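You operate a simulated robot arm through the tools that you are given. There is no shell and no other tool. Be economical: measure what you need, move in short steps, check, and stop when the job is done.

The job below is to be done with a simulated robot arm. You get a single attempt, and the scene is never put back.

Task
Put the white tub labelled "talc" from the green taped patch on the open table beside the purple mat and the white tub marked "felt" on top of the silver plate there. Put the 40 silver block from the long steel bench on top of the green spool and the 20 silver block on the blue notebook. Put one of the bead cartons from the long steel bench on the white bench. Take the orange cube on the top of the long white bench and put it away on the short steel bench. Put the sealed carton labelled "posts" from the long steel bench on the mirror there and the sealed carton labelled "foam" on the open table. Do these in any order. Set down upright: white tub, bead carton.
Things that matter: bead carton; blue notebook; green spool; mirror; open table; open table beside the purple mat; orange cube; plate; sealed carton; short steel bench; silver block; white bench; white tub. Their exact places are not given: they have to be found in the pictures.

The check looks at the end state, three seconds after you hand in, the way a careful person would. Anything else that was tipped, shoved, dropped, spilled or broken makes it a failure.

Robot
A 7-joint arm with a vacuum gripper on a trunk, on a base that drives. Base frame: it is fixed to the floor where the robot stands at the start and does not move with it; the origin is under the middle of the robot, x ahead of it, y to its left, z up; the surface under the hand at the start is at about z = 0.91. Units: m, degrees, N and s.
With the tool pointing down near the work surface it reaches from about 0.1 to 0.78 m from the robot's upright axis, wherever it stands. Its first joint turns from -166.0 to 166.0 degrees. Places, roughly: bead carton [3.5, 3, 1]; blue notebook [4, 3.25, 1]; green spool (8x8x7 cm) [4, 2.7, 0.9]; mirror [3.75, 3.25, 1]; open table [0.8, 1.2, 0.9]; open table beside the purple mat (40x25 cm) [0.92, 2, 0.92]; orange cube (5x5x5 cm) [4.1, 2.2, 0.9]; plate (9x9x4 cm) [0.4, -0.1, 0.9]; sealed carton [3.75, 3.25, 1]; short steel bench [3, -0.1, 0.9]; silver block [4, 3, 1]; white bench [3.9, 5, 0.9]; white tub [0.5, 0, 1]. Payload 1.88 kg.
Tool frame: the origin (TCP) lies in the middle of the cups' lips, and z points out of the cups. The gripper has 1 cup of 0.032 m across, covering 0.032 by 0.032 m (tool x, y); the bellows give 0.014 m. With the vacuum on, a cup seals on a smooth face that it is pressed against (1 to 4 N); it does not hold porous or soft things. The pull reaches 41 N.
Orientation is that of the tool frame in the base frame, as a unit quaternion [x, y, z, w]. With the cups facing straight down, the tool's x points along the base's -x, its y along +y and its z along -z.

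Tools
- The arm moves only by the tool servo_tool. Its argument "series" is a list of rows, each an object of numbers (a shift or turn left out is 0, a gripper value left out holds the last): "x", "y", "z": the shift along the tool's x, y, z in m; "ax", "ay", "az": the turn, a rotation vector about the tool's x, y, z in degrees; "valve": the vacuum: 1 switches it on, -1 off. In form: [{"x": .., "y": .., "z": .., "ax": .., "ay": .., "az": .., "valve": ..}, ...]. A call has 1 to 10 rows; each row shifts and turns the commanded pose from where the row before left it, along the tool's axes as they then stand. Rows are played at 5 a second. More than 0.05 m and 8.6 degrees between two rows, or a gripper value outside its range, and nothing of the call is played. Where a pose cannot be reached the arm comes as near as it can. A force on the tool above 40 N (or 10 N above the force at the start of the call, whichever is more), or a blocked arm, ends the call early, and 0.2 s more pass. The pull builds up within a second once a cup has sealed. Time passes only in rows, and 0.2 s behind the last, so rows that do not move give it time. The reply holds the time, the measured pose of the TCP, the force on the tool along the base axes and the pull of the vacuum, in the units named above and with some noise, with the torque about the TCP (base axes, N m) and any sound that the robot's microphone picked up.
- Cameras (640 x 400 px; columns grow to the right, rows downward): "scene" is now at [0.0255, 0.1431, 1.4761]; the picture's right is [-0.25, -0.97, 0.00], its down [-0.61, 0.15, -0.78] and it looks along [0.75, -0.19, -0.63] (base axes); focal length 281 px, centre (320, 200). "wrist" rides on the gripper at [0.082, 0.014, -0.216] in the tool frame; the picture's right is [-0.17, 0.99, 0.00], its down [-0.91, -0.15, -0.37] and it looks along [-0.37, -0.06, 0.93] (tool axes); focal length 243 px, centre (320, 200).
- get_image(camera): a new picture of that camera. The clock stands still meanwhile.
- raise_lower(by): slides the trunk up (or, below 0, down) by that many m; the arm and the scene camera ride with it, the base frame stays. It gives what a move gives, with no picture.
- roll_base(legs): drives the robot by 1 to 6 legs, each [ahead, left, turn to the left] in m, m and degrees, along the robot's own axes; the way and the turn of a leg run together, so that a leg with both is an arc; at most 1.5 m and 180 degrees a leg. The arm and the cameras ride along, it lands a little off, and it stops where it bumps. It gives what a move gives.
- aim_head(pan, tilt): turns the head with the scene camera to pan (to the left, within 155 degrees either way) and tilt (down, from -29 to 69), counted from straight ahead of the robot. It gives what a move gives.
- probe_pixels(camera, pixels): there is no depth. For up to 12 entries [column, row, z] of the newest picture of that camera ("zoom" is the newest enlarged one), the place [x, y] in the base frame at which the ray of that pixel passes the height z, good to about 0.002 m. The clock stands still meanwhile.
- close_up(camera, box): a new picture of the part [left, top, right, bottom] of that camera's present view, enlarged. The clock stands still meanwhile.
- close_job(): hands the job in; it is judged then, once.

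Go step by step. Measure first, check grasps and placings, and put right what went wrong. The budget is 322 turns and 186 pictures, counting those below and the enlarged ones. Unless the task says otherwise, let go and move clear before handing in, and close with one line.

The tools are called after "Request:" as name(argument=value, ...) on one line, values as JSON. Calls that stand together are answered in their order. servo_tool: Moves the arm, as the interface text tells. Its arguments: {"type":"object","properties":{"series":{"type":"array"}},"required":["series"]} The other tools are called the same way: raise_lower (by) slides the trunk up or down; roll_base (legs) drives the base; aim_head (pan, tilt) turns the head that bears the scene camera; get_image (camera) takes a picture; probe_pixels (camera, pixels) gives the place at which the rays of pixels pass given heights; close_up (camera, box) takes an enlarged picture of a part of a camera's view; close_job () hands the job in.

At the start:

```text
time: 0.0
tool_pos: [0.4779, 0.0194, 1.1628]
orientation: [0.001, 1.0, 0.0, 0.0]
contact_force: [-0.4, -0.1, 0.2]
ft_torque: [-0.01, -0.01, -0.01]
pull: 0.0
trunk travel left (down, up): [-0.425, 0.165]
robot x, y, heading: [-0.004, 0.0027, -0.1]
head pan, tilt: [-14.2, 38.9]
```

scene: 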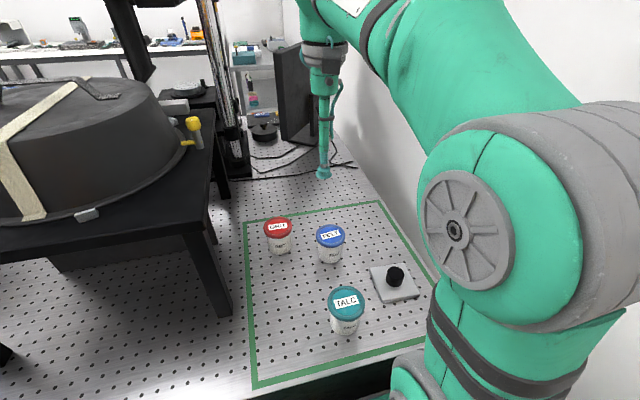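
wrist: 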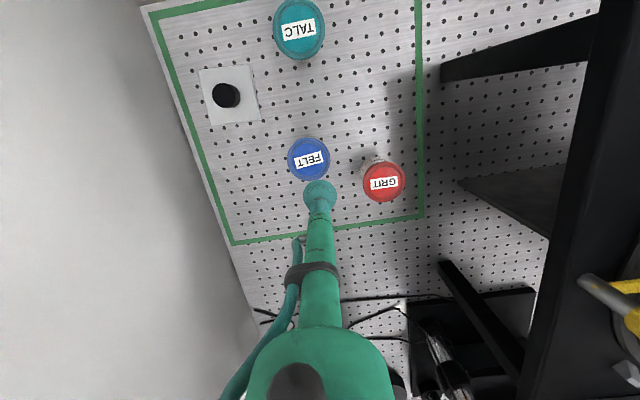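

The pictures show the TALC (345,310), FELT (330,243) and GRIT tubs and a silver plate with a black knob at (395,280). I'll look closer and measure.

Request:
close_up(camera="scene", box=[240, 190, 440, 350])

Request:
close_up(camera="wrist", box=[140, 0, 440, 200])

Request:
probe_pixels(camera="wrist", pixels=[[299, 29, 1.0], [299, 29, 0.98], [308, 159, 1.0], [308, 159, 0.98], [384, 182, 1.0], [198, 71, 0.92], [249, 65, 0.92], [261, 120, 0.92], [211, 126, 0.92], [227, 95, 0.95]])

Request:
probe_pixels(camera="scene", pixels=[[346, 303, 1.0], [346, 303, 0.98], [330, 235, 1.0], [330, 235, 0.98], [371, 268, 0.92], [409, 264, 0.92], [419, 295, 0.92], [380, 302, 0.92]])

```text
2.50 times, centred on (340, 270) of scene
```

zoom: 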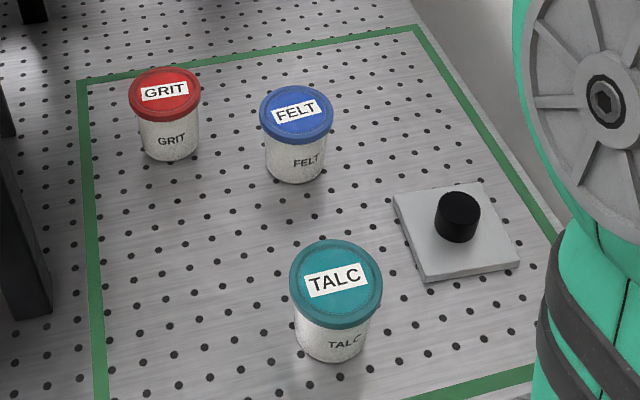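

```text
2.00 times, centred on (290, 100) of wrist
```

zoom: 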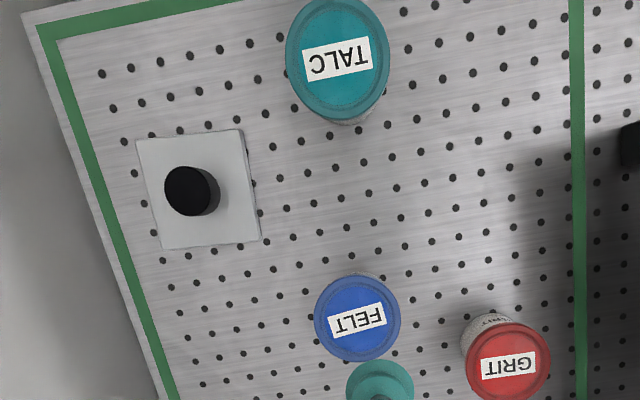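

```text
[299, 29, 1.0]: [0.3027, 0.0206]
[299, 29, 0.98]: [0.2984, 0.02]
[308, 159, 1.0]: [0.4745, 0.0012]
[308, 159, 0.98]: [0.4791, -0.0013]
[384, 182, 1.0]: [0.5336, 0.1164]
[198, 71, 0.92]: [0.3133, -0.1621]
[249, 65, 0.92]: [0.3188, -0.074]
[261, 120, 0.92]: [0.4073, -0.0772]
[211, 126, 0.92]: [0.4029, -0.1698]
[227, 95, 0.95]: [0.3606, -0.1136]
```

```text
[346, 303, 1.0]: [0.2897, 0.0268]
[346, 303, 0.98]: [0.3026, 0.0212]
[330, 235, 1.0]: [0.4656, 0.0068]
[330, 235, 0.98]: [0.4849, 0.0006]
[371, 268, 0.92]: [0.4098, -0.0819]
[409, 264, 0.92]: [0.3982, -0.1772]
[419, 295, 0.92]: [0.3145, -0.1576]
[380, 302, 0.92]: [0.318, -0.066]
```

FELT lid is at about (0.477, 0.001) top z≈0.987 (both cameras agree); the knob is centred on the plate. I move over FELT and descend.

Request:
servo_tool(series=[{"y": -0.0185}, {"z": 0.04}, {"z": 0.04}, {"z": 0.04}, {"z": 0.03}, {}])

Request:
get_image(camera="wrist")

Request:
close_up(camera="scene", box=[280, 160, 440, 320])

```text
time: 1.4
tool_pos: [0.4783, -0.0004, 1.0137]
orientation: [0.0, 1.0, 0.0, 0.001]
contact_force: [-0.3, -0.2, -0.6]
ft_torque: [0.02, 0.01, 0.02]
pull: 0.0
trunk travel left (down, up): [-0.425, 0.165]
robot x, y, heading: [-0.0015, -0.0001, -0.0]
head pan, tilt: [-14.2, 38.9]
```

```text
181 pictures are left
```

wrist: 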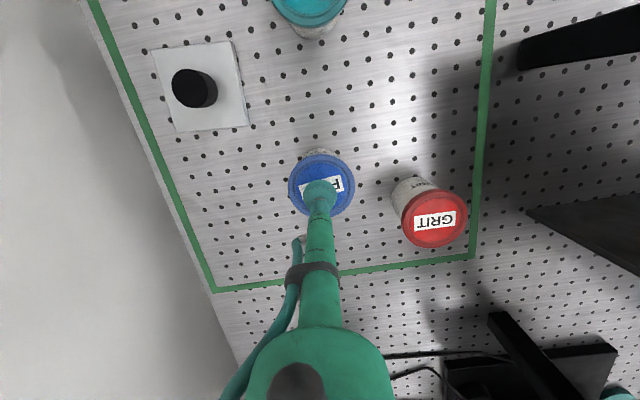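

```text
2.50 times, centred on (360, 240) of scene
```

zoom: 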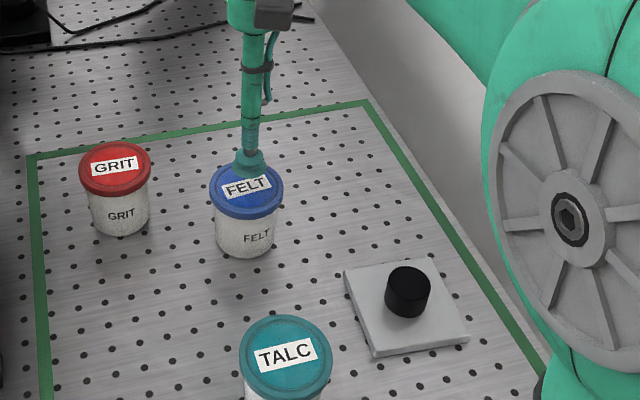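

The cup is over the lid, roughly centred. Vacuum on and descend slowly; also measure the plate in the new wrist picture.

Request:
probe_pixels(camera="wrist", pixels=[[152, 51, 0.92], [231, 41, 0.92], [250, 126, 0.92], [176, 132, 0.92], [187, 88, 0.95], [187, 88, 0.945], [171, 88, 0.95], [203, 88, 0.95], [217, 94, 0.92]])

Request:
probe_pixels(camera="zoom", pixels=[[409, 281, 0.95], [409, 281, 0.945], [409, 281, 0.955], [344, 271, 0.92], [432, 258, 0.92], [469, 334, 0.92], [374, 348, 0.92]])

Request:
servo_tool(series=[{"valve": 1, "z": 0.015}, {"z": 0.006}, {"z": 0.004}, {"z": 0.003}, {}])

```text
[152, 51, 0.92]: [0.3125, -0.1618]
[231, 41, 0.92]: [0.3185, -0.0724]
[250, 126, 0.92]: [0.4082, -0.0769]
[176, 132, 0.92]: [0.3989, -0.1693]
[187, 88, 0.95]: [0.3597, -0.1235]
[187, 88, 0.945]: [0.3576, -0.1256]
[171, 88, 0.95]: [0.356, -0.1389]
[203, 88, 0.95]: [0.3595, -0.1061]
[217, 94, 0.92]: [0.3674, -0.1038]
```

```text
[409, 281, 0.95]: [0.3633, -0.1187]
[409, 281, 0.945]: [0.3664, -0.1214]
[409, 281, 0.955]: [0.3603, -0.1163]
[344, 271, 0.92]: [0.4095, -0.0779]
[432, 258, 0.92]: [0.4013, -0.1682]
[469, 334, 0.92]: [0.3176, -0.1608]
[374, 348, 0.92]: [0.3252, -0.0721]
```

```text
time: 2.6
tool_pos: [0.4773, 0.0009, 0.9851]
orientation: [0.0, 1.0, 0.0, 0.001]
contact_force: [0.4, 0.0, -0.2]
ft_torque: [-0.01, 0.02, 0.01]
pull: 40.6
trunk travel left (down, up): [-0.425, 0.165]
robot x, y, heading: [0.0033, 0.0028, 0.3]
head pan, tilt: [-14.2, 38.9]
```

Sealed on FELT (pull 40.6 N). Lift and carry to the plate centre (0.361,-0.1205).

Request:
servo_tool(series=[{"z": -0.03}, {"z": -0.04}, {"x": 0.04, "y": -0.04}, {"x": 0.04, "y": -0.04}, {"x": 0.0363, "y": -0.0414}, {}, {}])

Request:
close_up(camera="scene", box=[280, 160, 480, 320])

Request:
get_image(camera="wrist")

```text
refused: row 3 steps farther than a row can; nothing moved
```

```text
2.50 times, centred on (380, 240) of scene
```

zoom: 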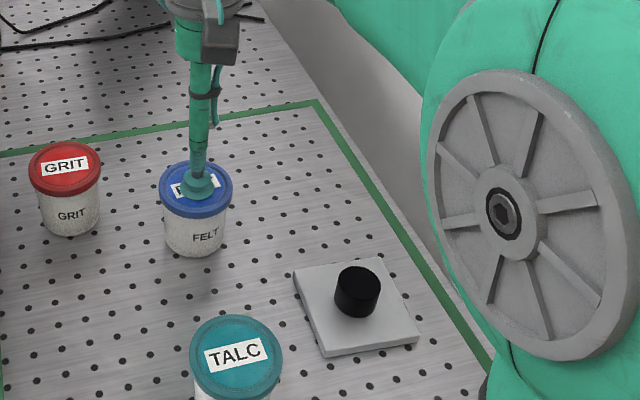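

```text
178 pictures are left
```

wrist: 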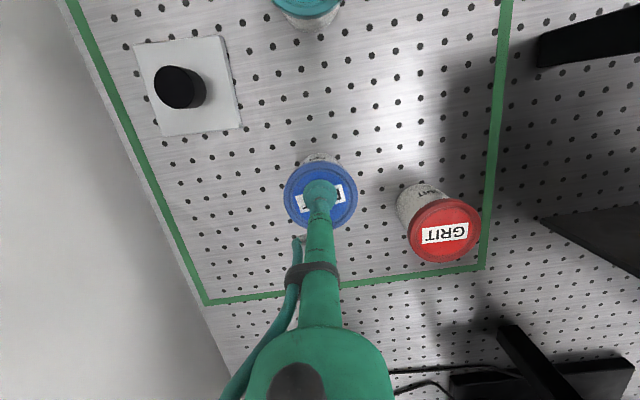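

Step was over the 0.05 limit; redo with shorter steps. The cup sits centred on the lid.

Request:
servo_tool(series=[{"z": -0.03}, {"z": -0.045}, {"x": 0.03, "y": -0.03}, {"x": 0.03, "y": -0.03}, {"x": 0.03, "y": -0.03}, {"x": 0.0263, "y": -0.0314}, {}, {}])

Request:
close_up(camera="scene", box=[280, 160, 480, 320])

Request:
get_image(camera="wrist")

```text
time: 4.4
tool_pos: [0.3609, -0.1206, 1.0588]
orientation: [0.0, 1.0, 0.0, 0.0]
contact_force: [0.4, -0.3, -1.0]
ft_torque: [-0.03, 0.0, 0.04]
pull: 40.7
trunk travel left (down, up): [-0.425, 0.165]
robot x, y, heading: [0.0038, 0.0001, 0.1]
head pan, tilt: [-14.2, 38.9]
```

```text
2.50 times, centred on (380, 240) of scene
```

zoom: 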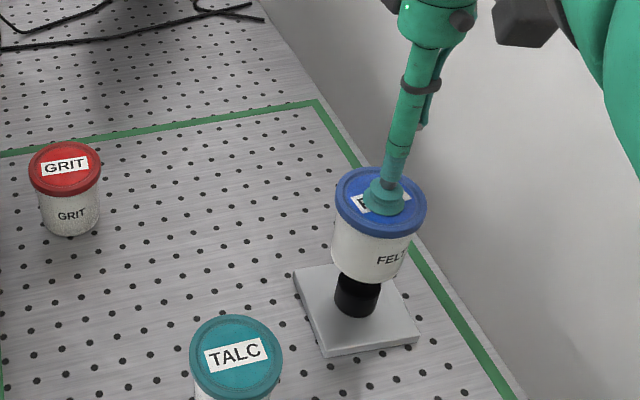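

```text
176 pictures are left
```

wrist: 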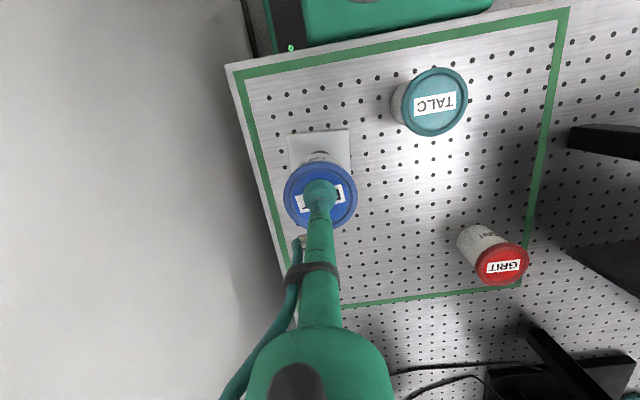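

FELT hangs over the knob; lower gently until contact.

Request:
servo_tool(series=[{"z": 0.025}, {"z": 0.003}, {"z": 0.003}, {"z": 0.002}, {}])

```text
time: 5.6
tool_pos: [0.3604, -0.119, 1.0273]
orientation: [0.0, 1.0, 0.0, 0.0]
contact_force: [-0.3, -0.5, -1.2]
ft_torque: [-0.01, 0.03, -0.01]
pull: 40.6
trunk travel left (down, up): [-0.425, 0.165]
robot x, y, heading: [0.0003, 0.0013, 0.0]
head pan, tilt: [-14.2, 38.9]
```

Request:
servo_tool(series=[{"z": 0.002}, {"z": 0.002}, {}])

Request:
close_up(camera="scene", box=[330, 210, 450, 320])

```text
time: 6.4
tool_pos: [0.3611, -0.1187, 1.025]
orientation: [0.0, 1.0, -0.001, 0.001]
contact_force: [-1.1, -1.5, 19.4]
ft_torque: [-0.03, 0.04, -0.03]
pull: 40.9
trunk travel left (down, up): [-0.425, 0.165]
robot x, y, heading: [-0.0028, 0.001, -0.3]
head pan, tilt: [-14.2, 38.9]
```

```text
3.64 times, centred on (390, 265) of scene
```

zoom: 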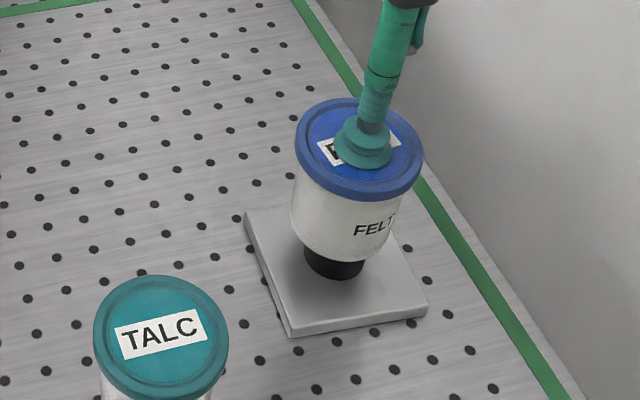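

Contact at 1.025 with 19 N, exactly on the knob top. Relieve, vent, wait, and lift.

Request:
servo_tool(series=[{"z": -0.001, "valve": -1}, {}, {}, {}, {"z": -0.01}, {"z": -0.03}, {"z": -0.03}, {}])

Request:
close_up(camera="scene", box=[280, 160, 480, 320])

```text
time: 8.2
tool_pos: [0.3606, -0.1216, 1.0926]
orientation: [0.0, 1.0, 0.0, 0.0]
contact_force: [-0.5, 0.6, 0.0]
ft_torque: [-0.01, -0.02, -0.03]
pull: 0.1
trunk travel left (down, up): [-0.425, 0.165]
robot x, y, heading: [-0.0044, 0.002, -0.0]
head pan, tilt: [-14.2, 38.9]
```

```text
2.50 times, centred on (380, 240) of scene
```

zoom: 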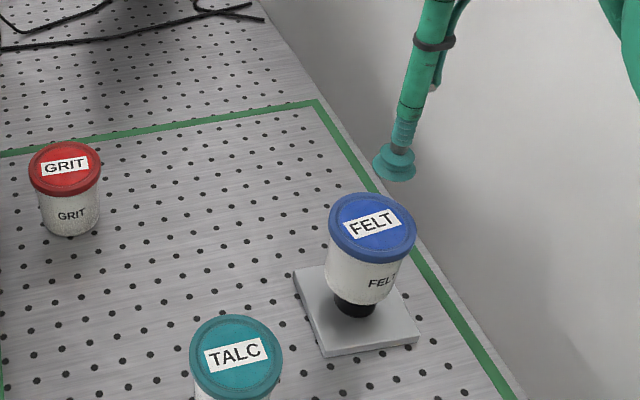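

FELT stands on the plate. Next go over TALC at (0.2995,0.021) and check.

Request:
servo_tool(series=[{"x": 0.02, "y": 0.0425}, {"x": 0.02, "y": 0.04}, {"x": 0.021, "y": 0.04}, {"y": 0.02}, {}, {"z": 0.04}, {"z": 0.03}, {}])

Request:
get_image(camera="wrist")

Request:
get_image(camera="scene")

```text
time: 10.0
tool_pos: [0.3016, 0.0223, 1.025]
orientation: [0.0, 1.0, 0.001, 0.0]
contact_force: [-0.4, -0.2, -0.1]
ft_torque: [-0.02, 0.02, 0.02]
pull: 0.1
trunk travel left (down, up): [-0.425, 0.165]
robot x, y, heading: [0.0016, -0.0013, 0.2]
head pan, tilt: [-14.2, 38.9]
```

```text
173 pictures are left
```

wrist: 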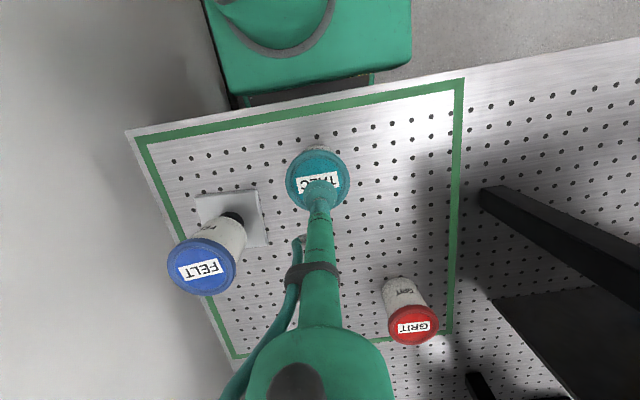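

```text
172 pictures are left
```

scene: 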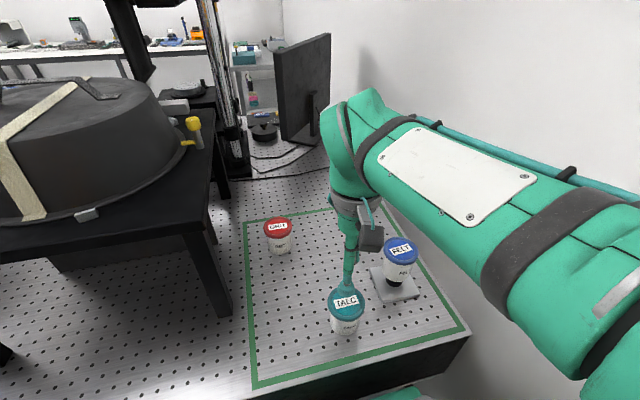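

Aligned over TALC. Descend and seal, lift.

Request:
servo_tool(series=[{"valve": 1, "z": 0.027, "x": 0.001, "y": -0.001}, {"z": 0.006}, {"z": 0.004}, {"z": 0.003}, {}, {}])

Request:
aim_head(pan=60, tilt=25)

Request:
get_image(camera="scene")

Request:
aim_head(pan=10, tilt=15)

Request:
get_image(camera="scene")

Request:
aim_head(pan=130, tilt=25)

Request:
get_image(camera="scene")

```text
time: 11.4
tool_pos: [0.3002, 0.022, 0.9849]
orientation: [0.0, 1.0, 0.0, 0.001]
contact_force: [0.3, 0.7, 9.4]
ft_torque: [0.02, 0.03, -0.03]
pull: 41.0
trunk travel left (down, up): [-0.425, 0.165]
robot x, y, heading: [-0.0017, 0.0006, -0.0]
head pan, tilt: [-14.2, 38.9]
```

```text
time: 12.9
tool_pos: [0.299, 0.0208, 0.9842]
orientation: [0.0, 1.0, 0.0, -0.001]
contact_force: [0.2, -0.1, 0.8]
ft_torque: [0.02, -0.02, 0.0]
pull: 40.5
trunk travel left (down, up): [-0.425, 0.165]
robot x, y, heading: [-0.0012, 0.0023, -0.2]
head pan, tilt: [60.0, 25.0]
```

```text
171 pictures are left
```

scene: 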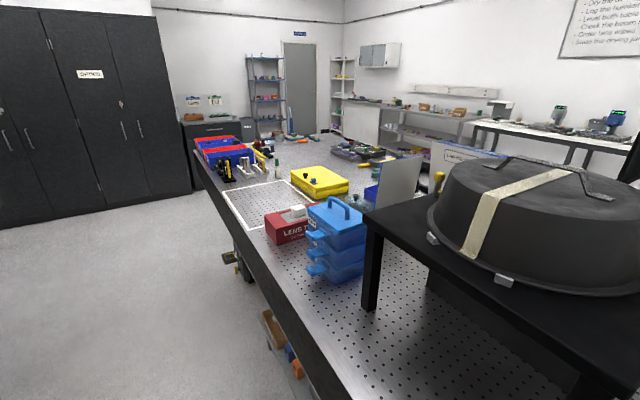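

```text
time: 14.0
tool_pos: [0.2991, 0.0212, 0.9837]
orientation: [0.0, 1.0, 0.0, 0.0]
contact_force: [0.2, -0.9, 0.1]
ft_torque: [0.02, 0.0, 0.03]
pull: 40.5
trunk travel left (down, up): [-0.425, 0.165]
robot x, y, heading: [-0.003, 0.0037, 0.0]
head pan, tilt: [10.0, 15.0]
```

```text
170 pictures are left
```

scene: 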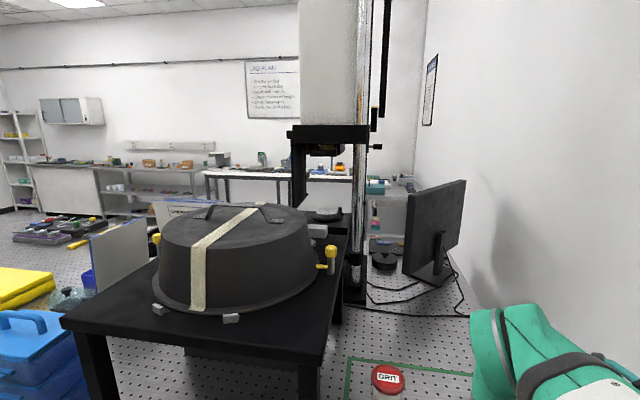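

```text
time: 16.0
tool_pos: [0.3008, 0.0225, 0.9843]
orientation: [0.0, 1.0, 0.0, -0.001]
contact_force: [-0.3, -0.4, 0.9]
ft_torque: [0.03, -0.01, 0.0]
pull: 41.1
trunk travel left (down, up): [-0.425, 0.165]
robot x, y, heading: [0.0001, 0.004, 0.1]
head pan, tilt: [130.0, 25.0]
```

```text
169 pictures are left
```

scene: 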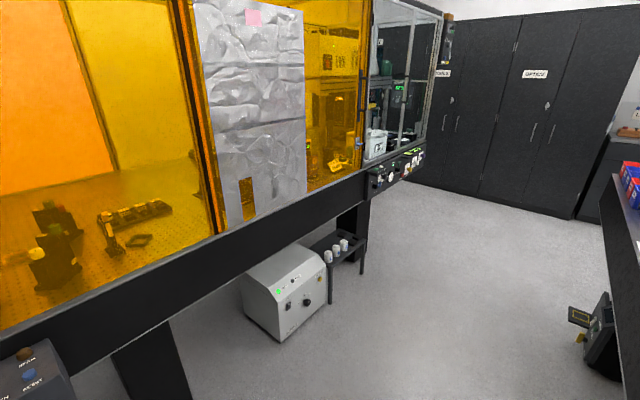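

The big table runs to the left along +y. I measure the features seen: white taped square, far table, mat.

Request:
aim_head(pan=60, tilt=25)

Request:
close_up(camera="scene", box=[180, 90, 440, 260])

Request:
probe_pixels(camera="scene", pixels=[[222, 187, 0.91], [284, 180, 0.91], [320, 215, 0.91], [250, 228, 0.91], [193, 150, 0.91], [250, 260, 0.91], [305, 371, 0.91], [288, 376, 0], [245, 285, 0], [190, 190, 0], [0, 229, 0], [330, 135, 0.91]])

```text
time: 17.4
tool_pos: [0.2988, 0.0218, 0.9832]
orientation: [0.0, 1.0, 0.0, 0.0]
contact_force: [0.5, 0.2, 0.6]
ft_torque: [-0.04, -0.02, 0.04]
pull: 40.9
trunk travel left (down, up): [-0.425, 0.165]
robot x, y, heading: [-0.0011, -0.0002, 0.1]
head pan, tilt: [60.0, 25.0]
```

```text
2.35 times, centred on (310, 175) of scene
```

zoom: 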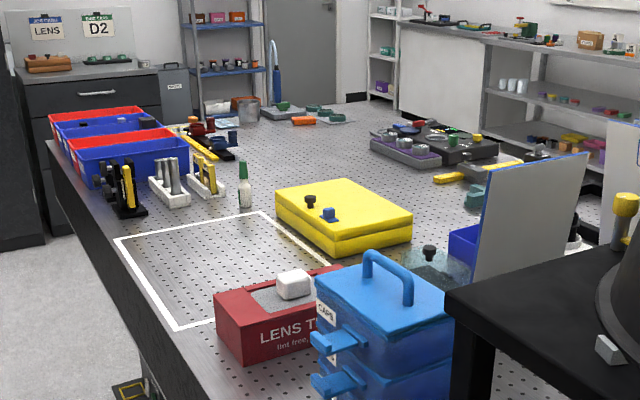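

```text
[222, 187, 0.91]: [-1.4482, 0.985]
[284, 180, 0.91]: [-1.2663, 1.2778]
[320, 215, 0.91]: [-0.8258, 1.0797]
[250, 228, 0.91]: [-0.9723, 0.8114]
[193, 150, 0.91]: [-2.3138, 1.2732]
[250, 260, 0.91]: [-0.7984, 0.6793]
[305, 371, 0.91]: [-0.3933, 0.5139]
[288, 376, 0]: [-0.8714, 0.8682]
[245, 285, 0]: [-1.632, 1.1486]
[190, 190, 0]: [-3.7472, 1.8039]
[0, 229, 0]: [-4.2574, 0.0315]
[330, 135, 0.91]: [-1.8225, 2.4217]
```

Those probes used the older view; I probe the zoom instead.

Request:
probe_pixels(camera="zoom", pixels=[[115, 238, 0.91], [262, 210, 0.91], [180, 328, 0.91], [345, 275, 0.91], [50, 150, 0.91], [190, 395, 0.91], [275, 200, 0.91], [300, 215, 0.91], [400, 155, 0.91], [240, 120, 0.91], [345, 40, 0.0], [245, 205, 0.91]])

```text
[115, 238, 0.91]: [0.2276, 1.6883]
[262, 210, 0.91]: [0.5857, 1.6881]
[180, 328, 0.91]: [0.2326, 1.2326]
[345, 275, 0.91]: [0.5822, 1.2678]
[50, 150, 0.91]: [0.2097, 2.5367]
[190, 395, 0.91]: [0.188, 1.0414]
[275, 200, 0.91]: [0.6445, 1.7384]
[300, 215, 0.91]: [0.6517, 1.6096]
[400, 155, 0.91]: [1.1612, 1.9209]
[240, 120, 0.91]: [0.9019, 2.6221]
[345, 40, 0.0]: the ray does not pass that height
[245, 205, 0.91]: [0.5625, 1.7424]
```

White square spans x 0.23–0.58, y 1.23–1.69. Lift TALC first, then look behind the robot before backing up.

Request:
servo_tool(series=[{"z": -0.02}, {"z": -0.045}, {"z": -0.045}, {"z": -0.045}, {"z": -0.045}, {}, {}])

Request:
aim_head(pan=150, tilt=50)

Request:
get_image(camera="scene")

Request:
probe_pixels(camera="scene", pixels=[[320, 200, 0], [320, 380, 0], [100, 200, 0], [500, 200, 0], [320, 200, 0.9], [320, 100, 0.9], [320, 300, 0.9]])

```text
time: 19.1
tool_pos: [0.2994, 0.0208, 1.1832]
orientation: [0.0, 1.0, -0.001, 0.0]
contact_force: [0.1, -0.4, -1.5]
ft_torque: [0.02, -0.01, 0.01]
pull: 40.4
trunk travel left (down, up): [-0.425, 0.165]
robot x, y, heading: [-0.0003, 0.0001, 0.2]
head pan, tilt: [60.0, 25.0]
```

```text
time: 20.7
tool_pos: [0.2975, 0.022, 1.1841]
orientation: [0.0, 1.0, 0.0, 0.0]
contact_force: [-0.5, 0.8, -1.7]
ft_torque: [0.01, -0.01, 0.03]
pull: 40.9
trunk travel left (down, up): [-0.425, 0.165]
robot x, y, heading: [0.0044, -0.001, 0.4]
head pan, tilt: [150.0, 50.0]
```

```text
167 pictures are left
```

scene: 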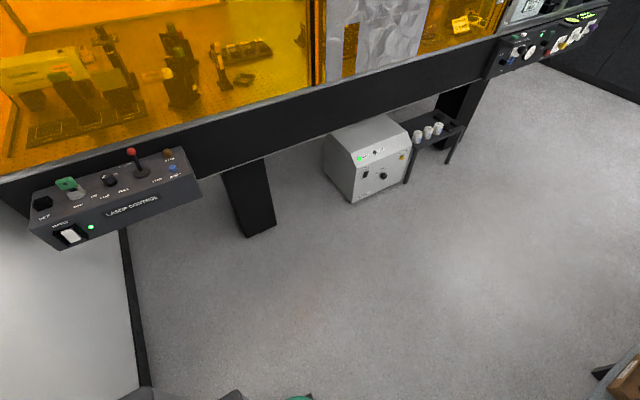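

```text
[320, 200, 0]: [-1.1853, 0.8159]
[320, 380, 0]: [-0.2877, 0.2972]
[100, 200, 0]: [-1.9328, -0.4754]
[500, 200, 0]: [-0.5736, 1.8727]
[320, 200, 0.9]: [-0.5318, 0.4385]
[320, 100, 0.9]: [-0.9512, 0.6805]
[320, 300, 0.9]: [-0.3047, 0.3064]
```

Request:
probe_pixels(camera="scene", pixels=[[245, 238, 0], [276, 225, 0], [352, 202, 0], [403, 183, 0], [40, 248, 0.7], [200, 195, 0.7], [300, 145, 0.75], [480, 80, 0.75], [440, 165, 0], [600, 370, 0], [490, 78, 0.8], [605, 10, 0.8]])

```text
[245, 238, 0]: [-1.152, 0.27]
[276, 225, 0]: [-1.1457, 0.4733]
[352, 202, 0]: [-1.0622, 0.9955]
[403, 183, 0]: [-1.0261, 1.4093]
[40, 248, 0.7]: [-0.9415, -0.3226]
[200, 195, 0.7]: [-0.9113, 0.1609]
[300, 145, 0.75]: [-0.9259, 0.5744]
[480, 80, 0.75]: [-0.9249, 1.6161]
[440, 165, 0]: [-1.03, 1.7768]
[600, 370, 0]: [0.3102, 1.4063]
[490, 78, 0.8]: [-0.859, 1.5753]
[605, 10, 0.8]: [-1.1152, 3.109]
```

The aisle runs from x≈-0.9 to the table edge at 0.19. Back up 0.3 and look left.

Request:
roll_base(legs=[[-0.3, 0, 0]])

Request:
aim_head(pan=80, tilt=40)

Request:
get_image(camera="scene")

```text
time: 22.8
tool_pos: [-0.0041, 0.0218, 1.1836]
orientation: [0.0, 1.0, 0.0, 0.001]
contact_force: [0.1, -0.3, -1.4]
ft_torque: [-0.01, -0.01, 0.0]
pull: 40.8
trunk travel left (down, up): [-0.425, 0.165]
robot x, y, heading: [-0.3062, -0.001, -0.1]
head pan, tilt: [150.0, 50.0]
```

```text
time: 24.2
tool_pos: [-0.0059, 0.0213, 1.1849]
orientation: [0.001, 1.0, 0.001, 0.0]
contact_force: [-0.1, -0.5, -1.2]
ft_torque: [-0.01, 0.0, 0.02]
pull: 40.7
trunk travel left (down, up): [-0.425, 0.165]
robot x, y, heading: [-0.306, 0.0007, 0.0]
head pan, tilt: [80.0, 40.0]
```

```text
166 pictures are left
```

scene: 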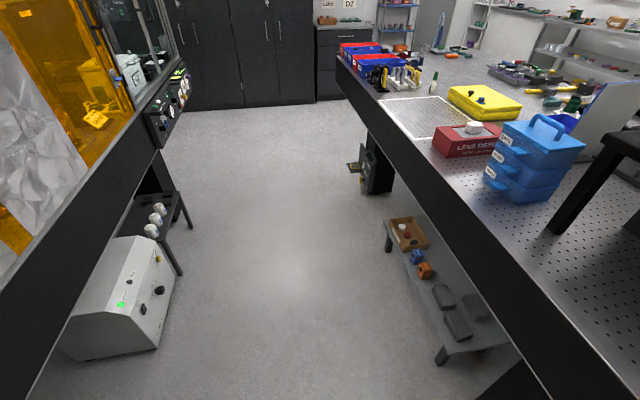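

Request:
probe_pixels(camera="scene", pixels=[[438, 363, 0], [388, 250, 0], [384, 222, 0.2], [355, 185, 0], [348, 167, 0.15], [362, 145, 0.3], [395, 194, 0], [183, 275, 0], [150, 350, 0], [340, 60, 0.91], [245, 106, 0], [345, 97, 0]])

```text
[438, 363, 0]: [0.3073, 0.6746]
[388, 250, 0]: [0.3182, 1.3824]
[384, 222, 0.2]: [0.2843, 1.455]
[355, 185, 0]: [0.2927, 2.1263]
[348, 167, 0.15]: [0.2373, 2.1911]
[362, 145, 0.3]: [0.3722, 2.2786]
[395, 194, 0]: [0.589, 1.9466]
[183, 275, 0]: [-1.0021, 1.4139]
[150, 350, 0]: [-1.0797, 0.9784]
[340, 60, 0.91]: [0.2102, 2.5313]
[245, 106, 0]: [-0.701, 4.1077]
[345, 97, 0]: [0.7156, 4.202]
```

Aisle is clear. Drive left 1.5 m and look over the table.

Request:
roll_base(legs=[[0, 1.4, 0]])

Request:
aim_head(pan=25, tilt=25)

Request:
get_image(camera="scene")

```text
time: 31.1
tool_pos: [0.015, 1.4058, 1.1834]
orientation: [0.014, 1.0, 0.0, -0.001]
contact_force: [-0.1, -0.4, -1.7]
ft_torque: [-0.01, -0.01, 0.03]
pull: 41.0
trunk travel left (down, up): [-0.425, 0.165]
robot x, y, heading: [-0.2842, 1.391, -1.6]
head pan, tilt: [80.0, 40.0]
```

```text
time: 32.4
tool_pos: [0.0147, 1.4069, 1.1834]
orientation: [0.015, 1.0, 0.001, 0.0]
contact_force: [-0.2, -0.1, -1.5]
ft_torque: [-0.03, 0.01, 0.01]
pull: 40.8
trunk travel left (down, up): [-0.425, 0.165]
robot x, y, heading: [-0.2797, 1.3935, -1.5]
head pan, tilt: [25.0, 25.0]
```

```text
165 pictures are left
```

scene: 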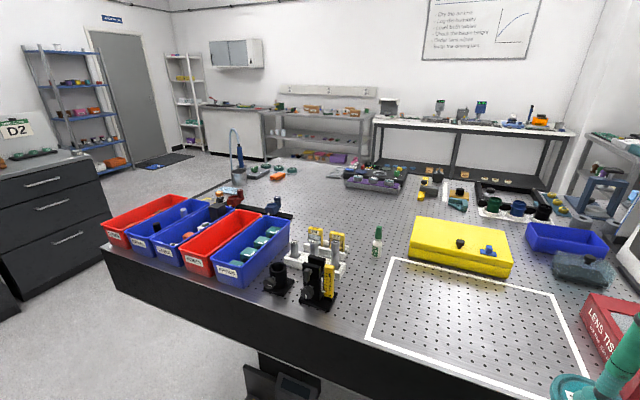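

Request:
close_up(camera="scene", box=[200, 90, 520, 290])

Request:
close_up(camera="scene", box=[320, 150, 480, 250])

Request:
probe_pixels(camera="scene", pixels=[[345, 178, 0.91], [360, 192, 0.91], [402, 192, 0.91], [405, 170, 0.91], [230, 160, 0.91], [103, 247, 0.91], [310, 155, 0.91], [410, 170, 0.91], [383, 212, 0.91], [330, 195, 0.91], [425, 215, 0.91], [273, 173, 0.91]])

```text
2.00 times, centred on (360, 190) of scene
```

zoom: 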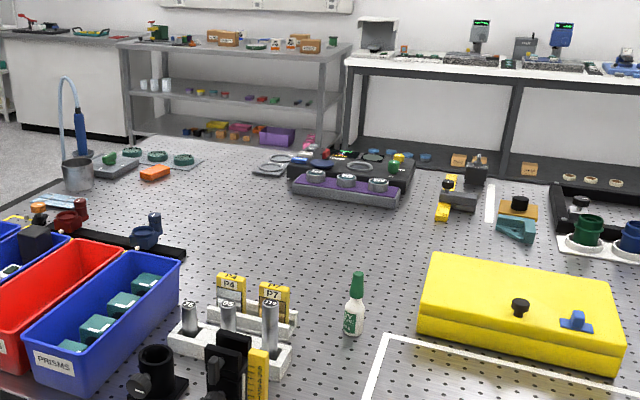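

```text
4.00 times, centred on (400, 200) of scene
```

zoom: 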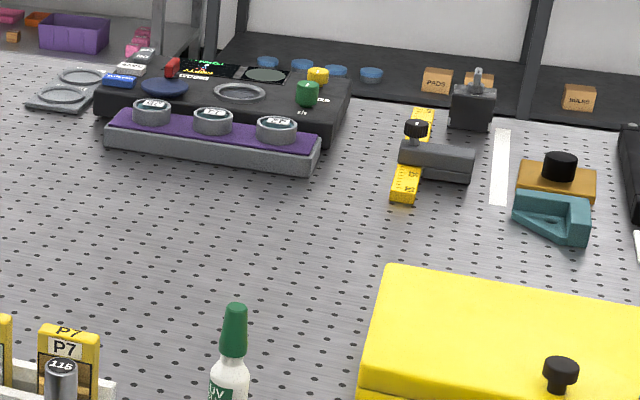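

```text
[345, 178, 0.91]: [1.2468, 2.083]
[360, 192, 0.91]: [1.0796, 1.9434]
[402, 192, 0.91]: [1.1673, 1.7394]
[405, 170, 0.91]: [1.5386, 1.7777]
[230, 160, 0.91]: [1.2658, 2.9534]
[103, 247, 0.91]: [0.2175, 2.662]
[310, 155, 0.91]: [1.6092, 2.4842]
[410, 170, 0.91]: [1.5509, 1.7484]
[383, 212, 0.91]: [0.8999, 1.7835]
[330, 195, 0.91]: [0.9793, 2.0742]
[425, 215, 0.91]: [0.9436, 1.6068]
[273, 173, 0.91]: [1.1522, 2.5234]
```

Purple-topped mat lies at about x 1.08–1.25, y 1.74–2.08; the open strip in front of it must be reached from this side. I measure obstacles around it.

Request:
get_image(camera="wrist")

Request:
probe_pixels(camera="scene", pixels=[[377, 257, 0.91], [377, 228, 1.05], [410, 265, 0.91], [414, 217, 0.98], [508, 275, 0.91], [345, 272, 0.91], [290, 262, 0.91], [345, 235, 1.0], [333, 306, 0.91], [300, 300, 0.91], [320, 258, 1.05], [275, 220, 0.91]])

Request:
probe_pixels(camera="zoom", pixels=[[105, 150, 0.91], [315, 172, 0.91], [107, 118, 0.95], [320, 150, 0.95], [345, 135, 0.91], [390, 200, 0.91], [215, 123, 0.97], [30, 107, 0.91]])

```text
162 pictures are left
```

wrist: 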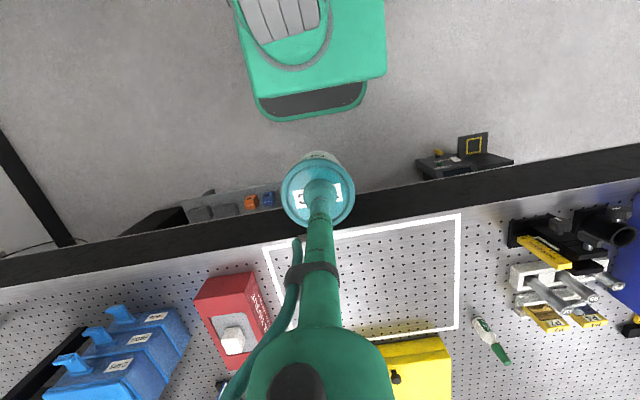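

```text
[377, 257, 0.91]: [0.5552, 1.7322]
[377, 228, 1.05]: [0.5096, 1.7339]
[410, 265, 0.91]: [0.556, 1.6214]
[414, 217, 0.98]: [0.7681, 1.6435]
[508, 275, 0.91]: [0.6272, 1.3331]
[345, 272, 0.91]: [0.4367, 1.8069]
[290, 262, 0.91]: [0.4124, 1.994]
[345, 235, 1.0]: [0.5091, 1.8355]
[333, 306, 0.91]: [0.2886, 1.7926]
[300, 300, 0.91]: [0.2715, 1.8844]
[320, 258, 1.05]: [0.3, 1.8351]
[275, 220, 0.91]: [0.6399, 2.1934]
```

```text
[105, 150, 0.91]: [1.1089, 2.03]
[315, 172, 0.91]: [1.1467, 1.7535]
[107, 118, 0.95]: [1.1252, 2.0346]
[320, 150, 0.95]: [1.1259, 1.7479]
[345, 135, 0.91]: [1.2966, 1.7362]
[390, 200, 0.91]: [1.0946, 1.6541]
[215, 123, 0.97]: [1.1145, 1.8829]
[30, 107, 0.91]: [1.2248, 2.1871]
```

Request:
probe_pixels(camera="wrist", pixels=[[315, 115, 0.1], [315, 115, 0.3], [270, 118, 0.1], [365, 95, 0.1], [385, 75, 0.35], [425, 180, 0.0], [512, 163, 0.0], [440, 150, 0.15], [485, 135, 0.3], [300, 245, 0.91], [300, 215, 0.75], [300, 205, 0.7]])

```text
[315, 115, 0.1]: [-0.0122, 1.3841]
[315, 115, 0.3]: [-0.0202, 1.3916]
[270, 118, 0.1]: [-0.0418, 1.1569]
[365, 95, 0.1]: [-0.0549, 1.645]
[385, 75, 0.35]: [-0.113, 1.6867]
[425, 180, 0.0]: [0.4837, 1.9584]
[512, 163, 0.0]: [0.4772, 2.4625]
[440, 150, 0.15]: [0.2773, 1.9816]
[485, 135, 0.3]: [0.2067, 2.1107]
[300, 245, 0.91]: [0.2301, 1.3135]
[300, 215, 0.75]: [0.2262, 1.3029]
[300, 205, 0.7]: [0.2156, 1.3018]
```

The mat is ~28 cm long at y 1.75–2.03; reaching it from this side is marginal, so consider the table's end (y≈2.66). I measure cabinet clearance there.

Request:
probe_pixels(camera="scene", pixels=[[113, 238, 0], [20, 297, 0], [100, 160, 0.85], [0, 178, 0.85], [195, 200, 0.91], [210, 190, 0.91], [225, 178, 0.91], [135, 165, 0], [200, 160, 0], [238, 195, 0.91], [260, 215, 0.91], [268, 158, 0]])

```text
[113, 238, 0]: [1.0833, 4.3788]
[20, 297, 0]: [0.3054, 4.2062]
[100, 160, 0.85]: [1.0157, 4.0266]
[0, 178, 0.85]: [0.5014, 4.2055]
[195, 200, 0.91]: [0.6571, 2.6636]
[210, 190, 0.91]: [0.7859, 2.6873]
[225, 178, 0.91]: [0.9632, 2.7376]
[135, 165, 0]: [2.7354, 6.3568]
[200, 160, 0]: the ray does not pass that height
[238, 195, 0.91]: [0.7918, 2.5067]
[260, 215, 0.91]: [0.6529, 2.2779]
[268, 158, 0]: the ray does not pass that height
```

Table ends at y≈2.67, cabinets at y≈4.2: plenty of room. Drive round to the table's end.

Request:
roll_base(legs=[[0, 0, 1.5], [0, 1.5, 0], [0, 0.4, 0]])

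Request:
aim_head(pan=0, tilt=30)

Request:
get_image(camera="scene")

```text
time: 42.3
tool_pos: [0.0359, 3.3207, 1.1842]
orientation: [0.007, 1.0, 0.0, 0.0]
contact_force: [-0.2, -0.5, -1.3]
ft_torque: [0.02, 0.02, 0.01]
pull: 40.9
trunk travel left (down, up): [-0.425, 0.165]
robot x, y, heading: [-0.2647, 3.3018, -0.7]
head pan, tilt: [25.0, 25.0]
```

```text
time: 43.2
tool_pos: [0.0357, 3.3193, 1.1843]
orientation: [0.007, 1.0, -0.001, 0.0]
contact_force: [0.7, 0.0, -1.7]
ft_torque: [0.02, -0.01, -0.03]
pull: 40.4
trunk travel left (down, up): [-0.425, 0.165]
robot x, y, heading: [-0.2641, 3.3032, -0.7]
head pan, tilt: [0.0, 30.0]
```

```text
161 pictures are left
```

scene: 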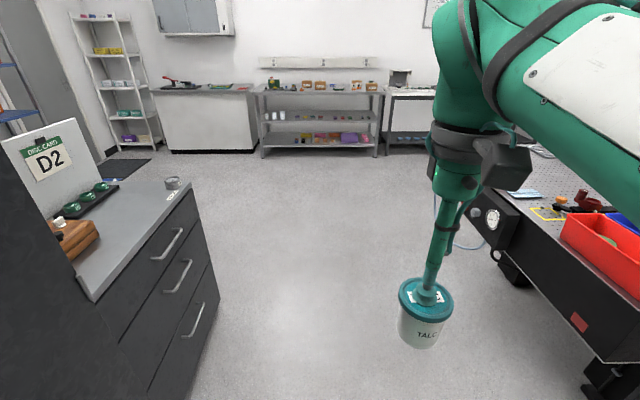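

Request:
probe_pixels(camera="scene", pixels=[[220, 297, 0], [180, 398, 0], [93, 300, 0.85], [190, 190, 0.85], [470, 205, 0.8], [515, 285, 0], [465, 248, 0.5], [497, 250, 0.7], [605, 360, 0.7], [590, 390, 0.3], [520, 180, 0.91], [420, 153, 0]])

```text
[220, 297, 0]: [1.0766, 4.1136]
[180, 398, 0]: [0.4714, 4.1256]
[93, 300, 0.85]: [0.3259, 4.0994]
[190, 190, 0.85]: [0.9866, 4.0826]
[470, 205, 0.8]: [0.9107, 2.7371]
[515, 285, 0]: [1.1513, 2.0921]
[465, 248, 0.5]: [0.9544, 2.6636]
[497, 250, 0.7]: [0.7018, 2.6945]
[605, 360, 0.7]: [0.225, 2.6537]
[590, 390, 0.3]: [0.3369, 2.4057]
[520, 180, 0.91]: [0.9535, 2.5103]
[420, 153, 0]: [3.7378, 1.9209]
```

Gauge panel and a hose hang at the table's end near x 0.7–0.95. Drive to x≈1.0, turn to face the table end, and look.

Request:
roll_base(legs=[[1.25, 0, 0], [0, 0, -89.3]])

Request:
aim_head(pan=10, tilt=40)

Request:
get_image(camera="scene")

Request:
get_image(camera="wrist")

```text
time: 53.2
tool_pos: [0.9955, 2.9886, 1.1842]
orientation: [0.704, 0.71, 0.0, 0.0]
contact_force: [0.0, 0.2, -0.6]
ft_torque: [0.0, -0.01, -0.01]
pull: 40.6
trunk travel left (down, up): [-0.425, 0.165]
robot x, y, heading: [0.9706, 3.2897, -89.9]
head pan, tilt: [0.0, 30.0]
```

```text
time: 53.9
tool_pos: [0.9963, 2.9895, 1.1841]
orientation: [0.704, 0.71, 0.0, -0.001]
contact_force: [0.0, 0.4, -1.5]
ft_torque: [0.03, -0.01, -0.01]
pull: 40.4
trunk travel left (down, up): [-0.425, 0.165]
robot x, y, heading: [0.9728, 3.2864, -89.5]
head pan, tilt: [10.0, 40.0]
```

```text
160 pictures are left
```

scene: 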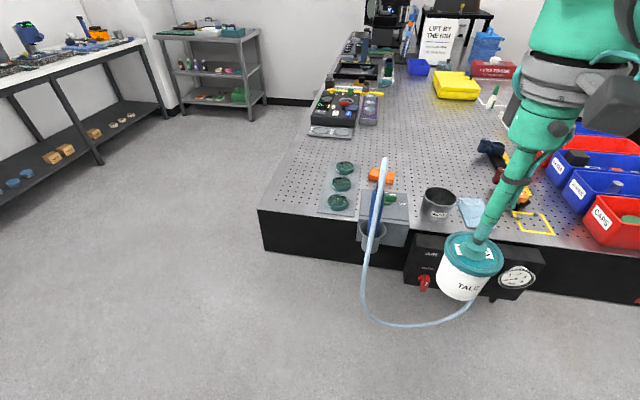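

```text
159 pictures are left
```

wrist: 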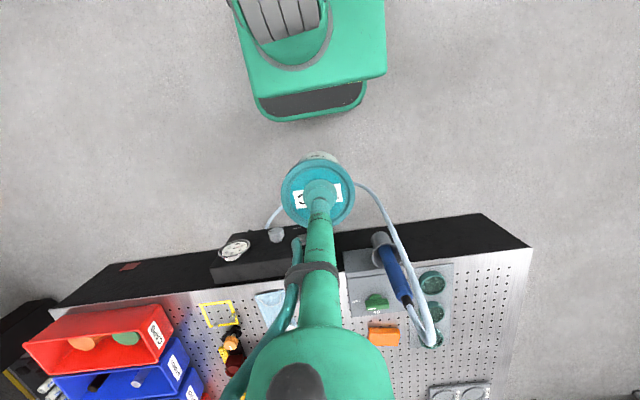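

Request:
probe_pixels(camera="scene", pixels=[[258, 208, 0.91], [330, 75, 0.91], [310, 122, 0.91], [355, 127, 0.91], [362, 123, 0.91], [377, 123, 0.91], [365, 93, 0.91], [383, 95, 0.91], [315, 135, 0.91], [265, 248, 0], [345, 47, 0.91], [400, 200, 0.91]])

Request:
close_up(camera="scene", box=[250, 10, 550, 250])

```text
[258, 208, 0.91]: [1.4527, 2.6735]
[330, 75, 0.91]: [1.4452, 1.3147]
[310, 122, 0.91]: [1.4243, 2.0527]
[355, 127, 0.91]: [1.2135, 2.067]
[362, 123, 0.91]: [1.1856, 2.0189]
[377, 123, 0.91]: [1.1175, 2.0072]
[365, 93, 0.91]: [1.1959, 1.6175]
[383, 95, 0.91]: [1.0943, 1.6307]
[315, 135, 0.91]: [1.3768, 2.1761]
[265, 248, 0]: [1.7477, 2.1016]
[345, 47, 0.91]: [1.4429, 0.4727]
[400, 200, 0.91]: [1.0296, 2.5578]
```

```text
1.67 times, centred on (400, 130) of scene
```

zoom: 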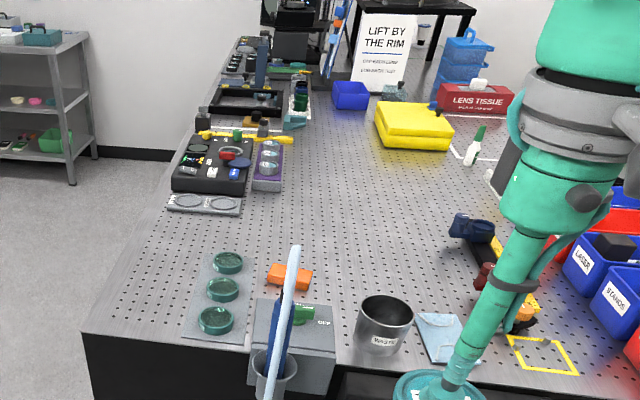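

Far edge is x=1.45, so the open table beside the mat (x 0.8–1.05, y 1.8–2.2) is reachable from the far side. Drive round there.

Request:
roll_base(legs=[[0, 1.0, 0], [1.25, 0, 0], [0, 0, -90]])

Request:
aim_head(pan=0, tilt=40)

Request:
get_image(camera="scene")

Request:
get_image(camera="wrist")

```text
time: 69.0
tool_pos: [1.6762, 2.0121, 1.1837]
orientation: [1.0, -0.01, -0.001, -0.001]
contact_force: [-0.1, 0.0, -2.1]
ft_torque: [-0.01, 0.0, 0.03]
pull: 40.2
trunk travel left (down, up): [-0.425, 0.165]
robot x, y, heading: [1.9752, 2.0276, 179.0]
head pan, tilt: [10.0, 40.0]
```

```text
time: 69.7
tool_pos: [1.6774, 2.012, 1.1844]
orientation: [1.0, -0.01, 0.0, 0.0]
contact_force: [-0.4, 0.1, -1.0]
ft_torque: [-0.03, 0.0, 0.02]
pull: 40.7
trunk travel left (down, up): [-0.425, 0.165]
robot x, y, heading: [1.9736, 2.0275, 179.0]
head pan, tilt: [0.0, 40.0]
```

```text
157 pictures are left
```

scene: 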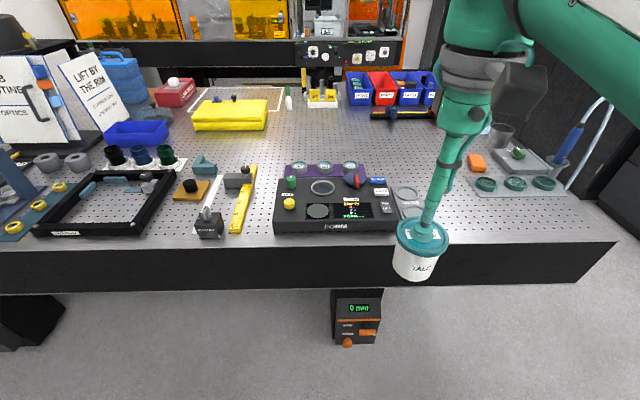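

```text
156 pictures are left
```

wrist: 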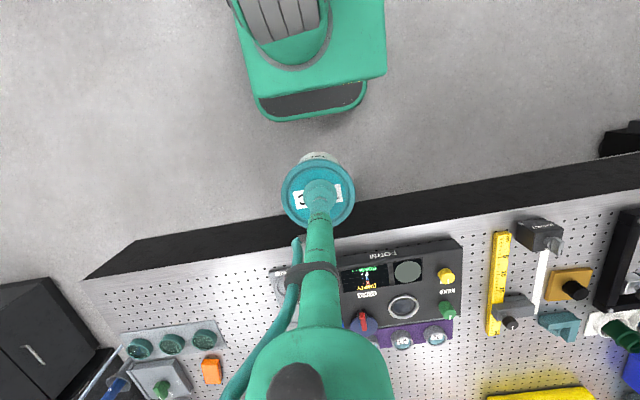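

Request:
probe_pixels(camera="scene", pixels=[[336, 344, 0], [380, 344, 0], [336, 295, 0.4], [380, 292, 0.4], [345, 346, 0.1], [283, 178, 0.93], [356, 173, 0.93], [275, 233, 0.91], [398, 229, 0.91], [285, 183, 0.97], [400, 175, 0.91], [320, 140, 0.91]])

Request:
probe_pixels(camera="wrist", pixels=[[332, 248, 0.98], [462, 237, 0.98], [462, 318, 0.98], [378, 335, 0.95], [452, 320, 0.95], [452, 340, 0.93], [380, 350, 0.93]])

```text
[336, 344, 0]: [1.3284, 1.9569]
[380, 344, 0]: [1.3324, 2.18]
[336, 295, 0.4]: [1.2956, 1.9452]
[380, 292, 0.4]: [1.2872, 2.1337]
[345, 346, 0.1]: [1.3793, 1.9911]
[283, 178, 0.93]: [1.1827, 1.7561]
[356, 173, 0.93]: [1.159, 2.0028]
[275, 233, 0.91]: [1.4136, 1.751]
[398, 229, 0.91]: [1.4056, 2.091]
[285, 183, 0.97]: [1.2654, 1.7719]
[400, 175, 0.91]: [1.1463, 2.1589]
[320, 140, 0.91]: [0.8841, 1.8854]
```

```text
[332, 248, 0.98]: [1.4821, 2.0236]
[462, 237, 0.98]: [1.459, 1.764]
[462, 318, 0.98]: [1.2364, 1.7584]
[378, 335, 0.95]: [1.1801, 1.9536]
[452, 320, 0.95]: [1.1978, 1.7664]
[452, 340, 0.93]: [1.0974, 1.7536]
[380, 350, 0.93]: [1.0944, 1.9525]
```

Floor device front is at x≈1.33, so driving to x≈1.67 is safe. The tub bottom (z≈1.11) clears the black device. Drive forward 0.30.

Request:
roll_base(legs=[[0.3, 0, 1]])

Request:
servo_tool(series=[{"x": -0.045}, {"x": -0.045}, {"x": -0.045}, {"x": -0.045}, {"x": -0.045}, {"x": -0.045}, {"x": -0.045}, {}])

Request:
get_image(camera="wrist")

Request:
get_image(camera="scene")

```text
time: 71.7
tool_pos: [1.3911, 2.0118, 1.1827]
orientation: [1.0, -0.003, 0.003, 0.0]
contact_force: [-0.7, -0.3, -1.9]
ft_torque: [0.01, -0.01, 0.01]
pull: 41.0
trunk travel left (down, up): [-0.425, 0.165]
robot x, y, heading: [1.6928, 2.0305, 179.7]
head pan, tilt: [0.0, 40.0]
stopped in leg 1: the robot was blocked; the commanded pose is now the measured one
```

```text
time: 73.5
tool_pos: [1.0753, 2.012, 1.1816]
orientation: [1.0, -0.003, 0.002, 0.0]
contact_force: [-1.2, 0.7, -2.3]
ft_torque: [0.0, 0.0, 0.0]
pull: 40.2
trunk travel left (down, up): [-0.425, 0.165]
robot x, y, heading: [1.6927, 2.0308, 179.6]
head pan, tilt: [0.0, 40.0]
```

```text
155 pictures are left
```

wrist: 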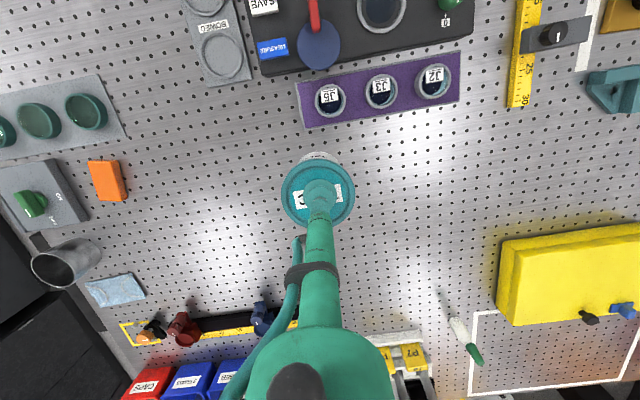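

```text
154 pictures are left
```

scene: 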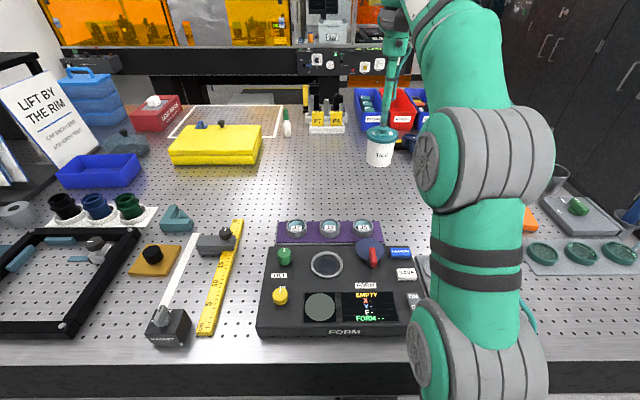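

Open table lies beyond the purple mat. Move to x≈0.955 and lower the tub.

Request:
servo_tool(series=[{"x": -0.04}, {"x": -0.04}, {"x": -0.04, "y": 0.01}, {"z": 0.045}, {"z": 0.045}, {"z": 0.045}, {"z": 0.04}, {}])

Request:
get_image(camera="wrist")

```text
time: 75.3
tool_pos: [1.0013, 2.0062, 0.9738]
orientation: [1.0, -0.004, -0.003, 0.001]
contact_force: [-8.8, -2.5, 32.5]
ft_torque: [-0.01, 0.01, -0.03]
pull: 41.2
out of reach, approached as far as the arm can: row 2, 3
trunk travel left (down, up): [-0.425, 0.165]
robot x, y, heading: [1.6875, 2.0311, 179.7]
head pan, tilt: [0.0, 40.0]
```

```text
153 pictures are left
```

wrist: 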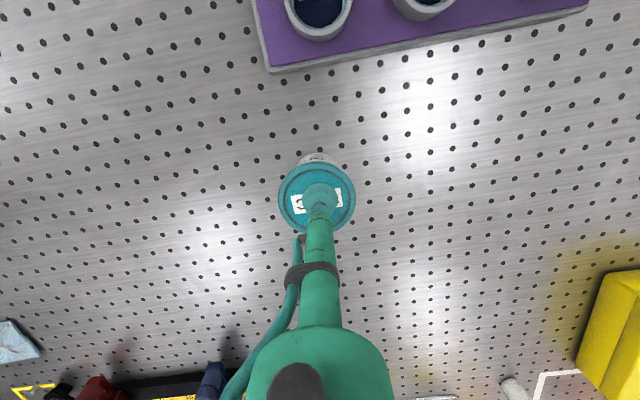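

Contact already (32 N) with x=1.00, y=2.006 – on open table about 6 cm from the mat. Relieve the press and release.

Request:
servo_tool(series=[{"z": -0.005}, {}])

```text
time: 75.9
tool_pos: [1.0033, 2.0057, 0.9723]
orientation: [1.0, -0.004, 0.004, 0.0]
contact_force: [-5.4, -2.8, 16.6]
ft_torque: [-0.01, 0.12, 0.03]
pull: 40.5
trunk travel left (down, up): [-0.425, 0.165]
robot x, y, heading: [1.6886, 2.0282, 179.8]
head pan, tilt: [0.0, 40.0]
```

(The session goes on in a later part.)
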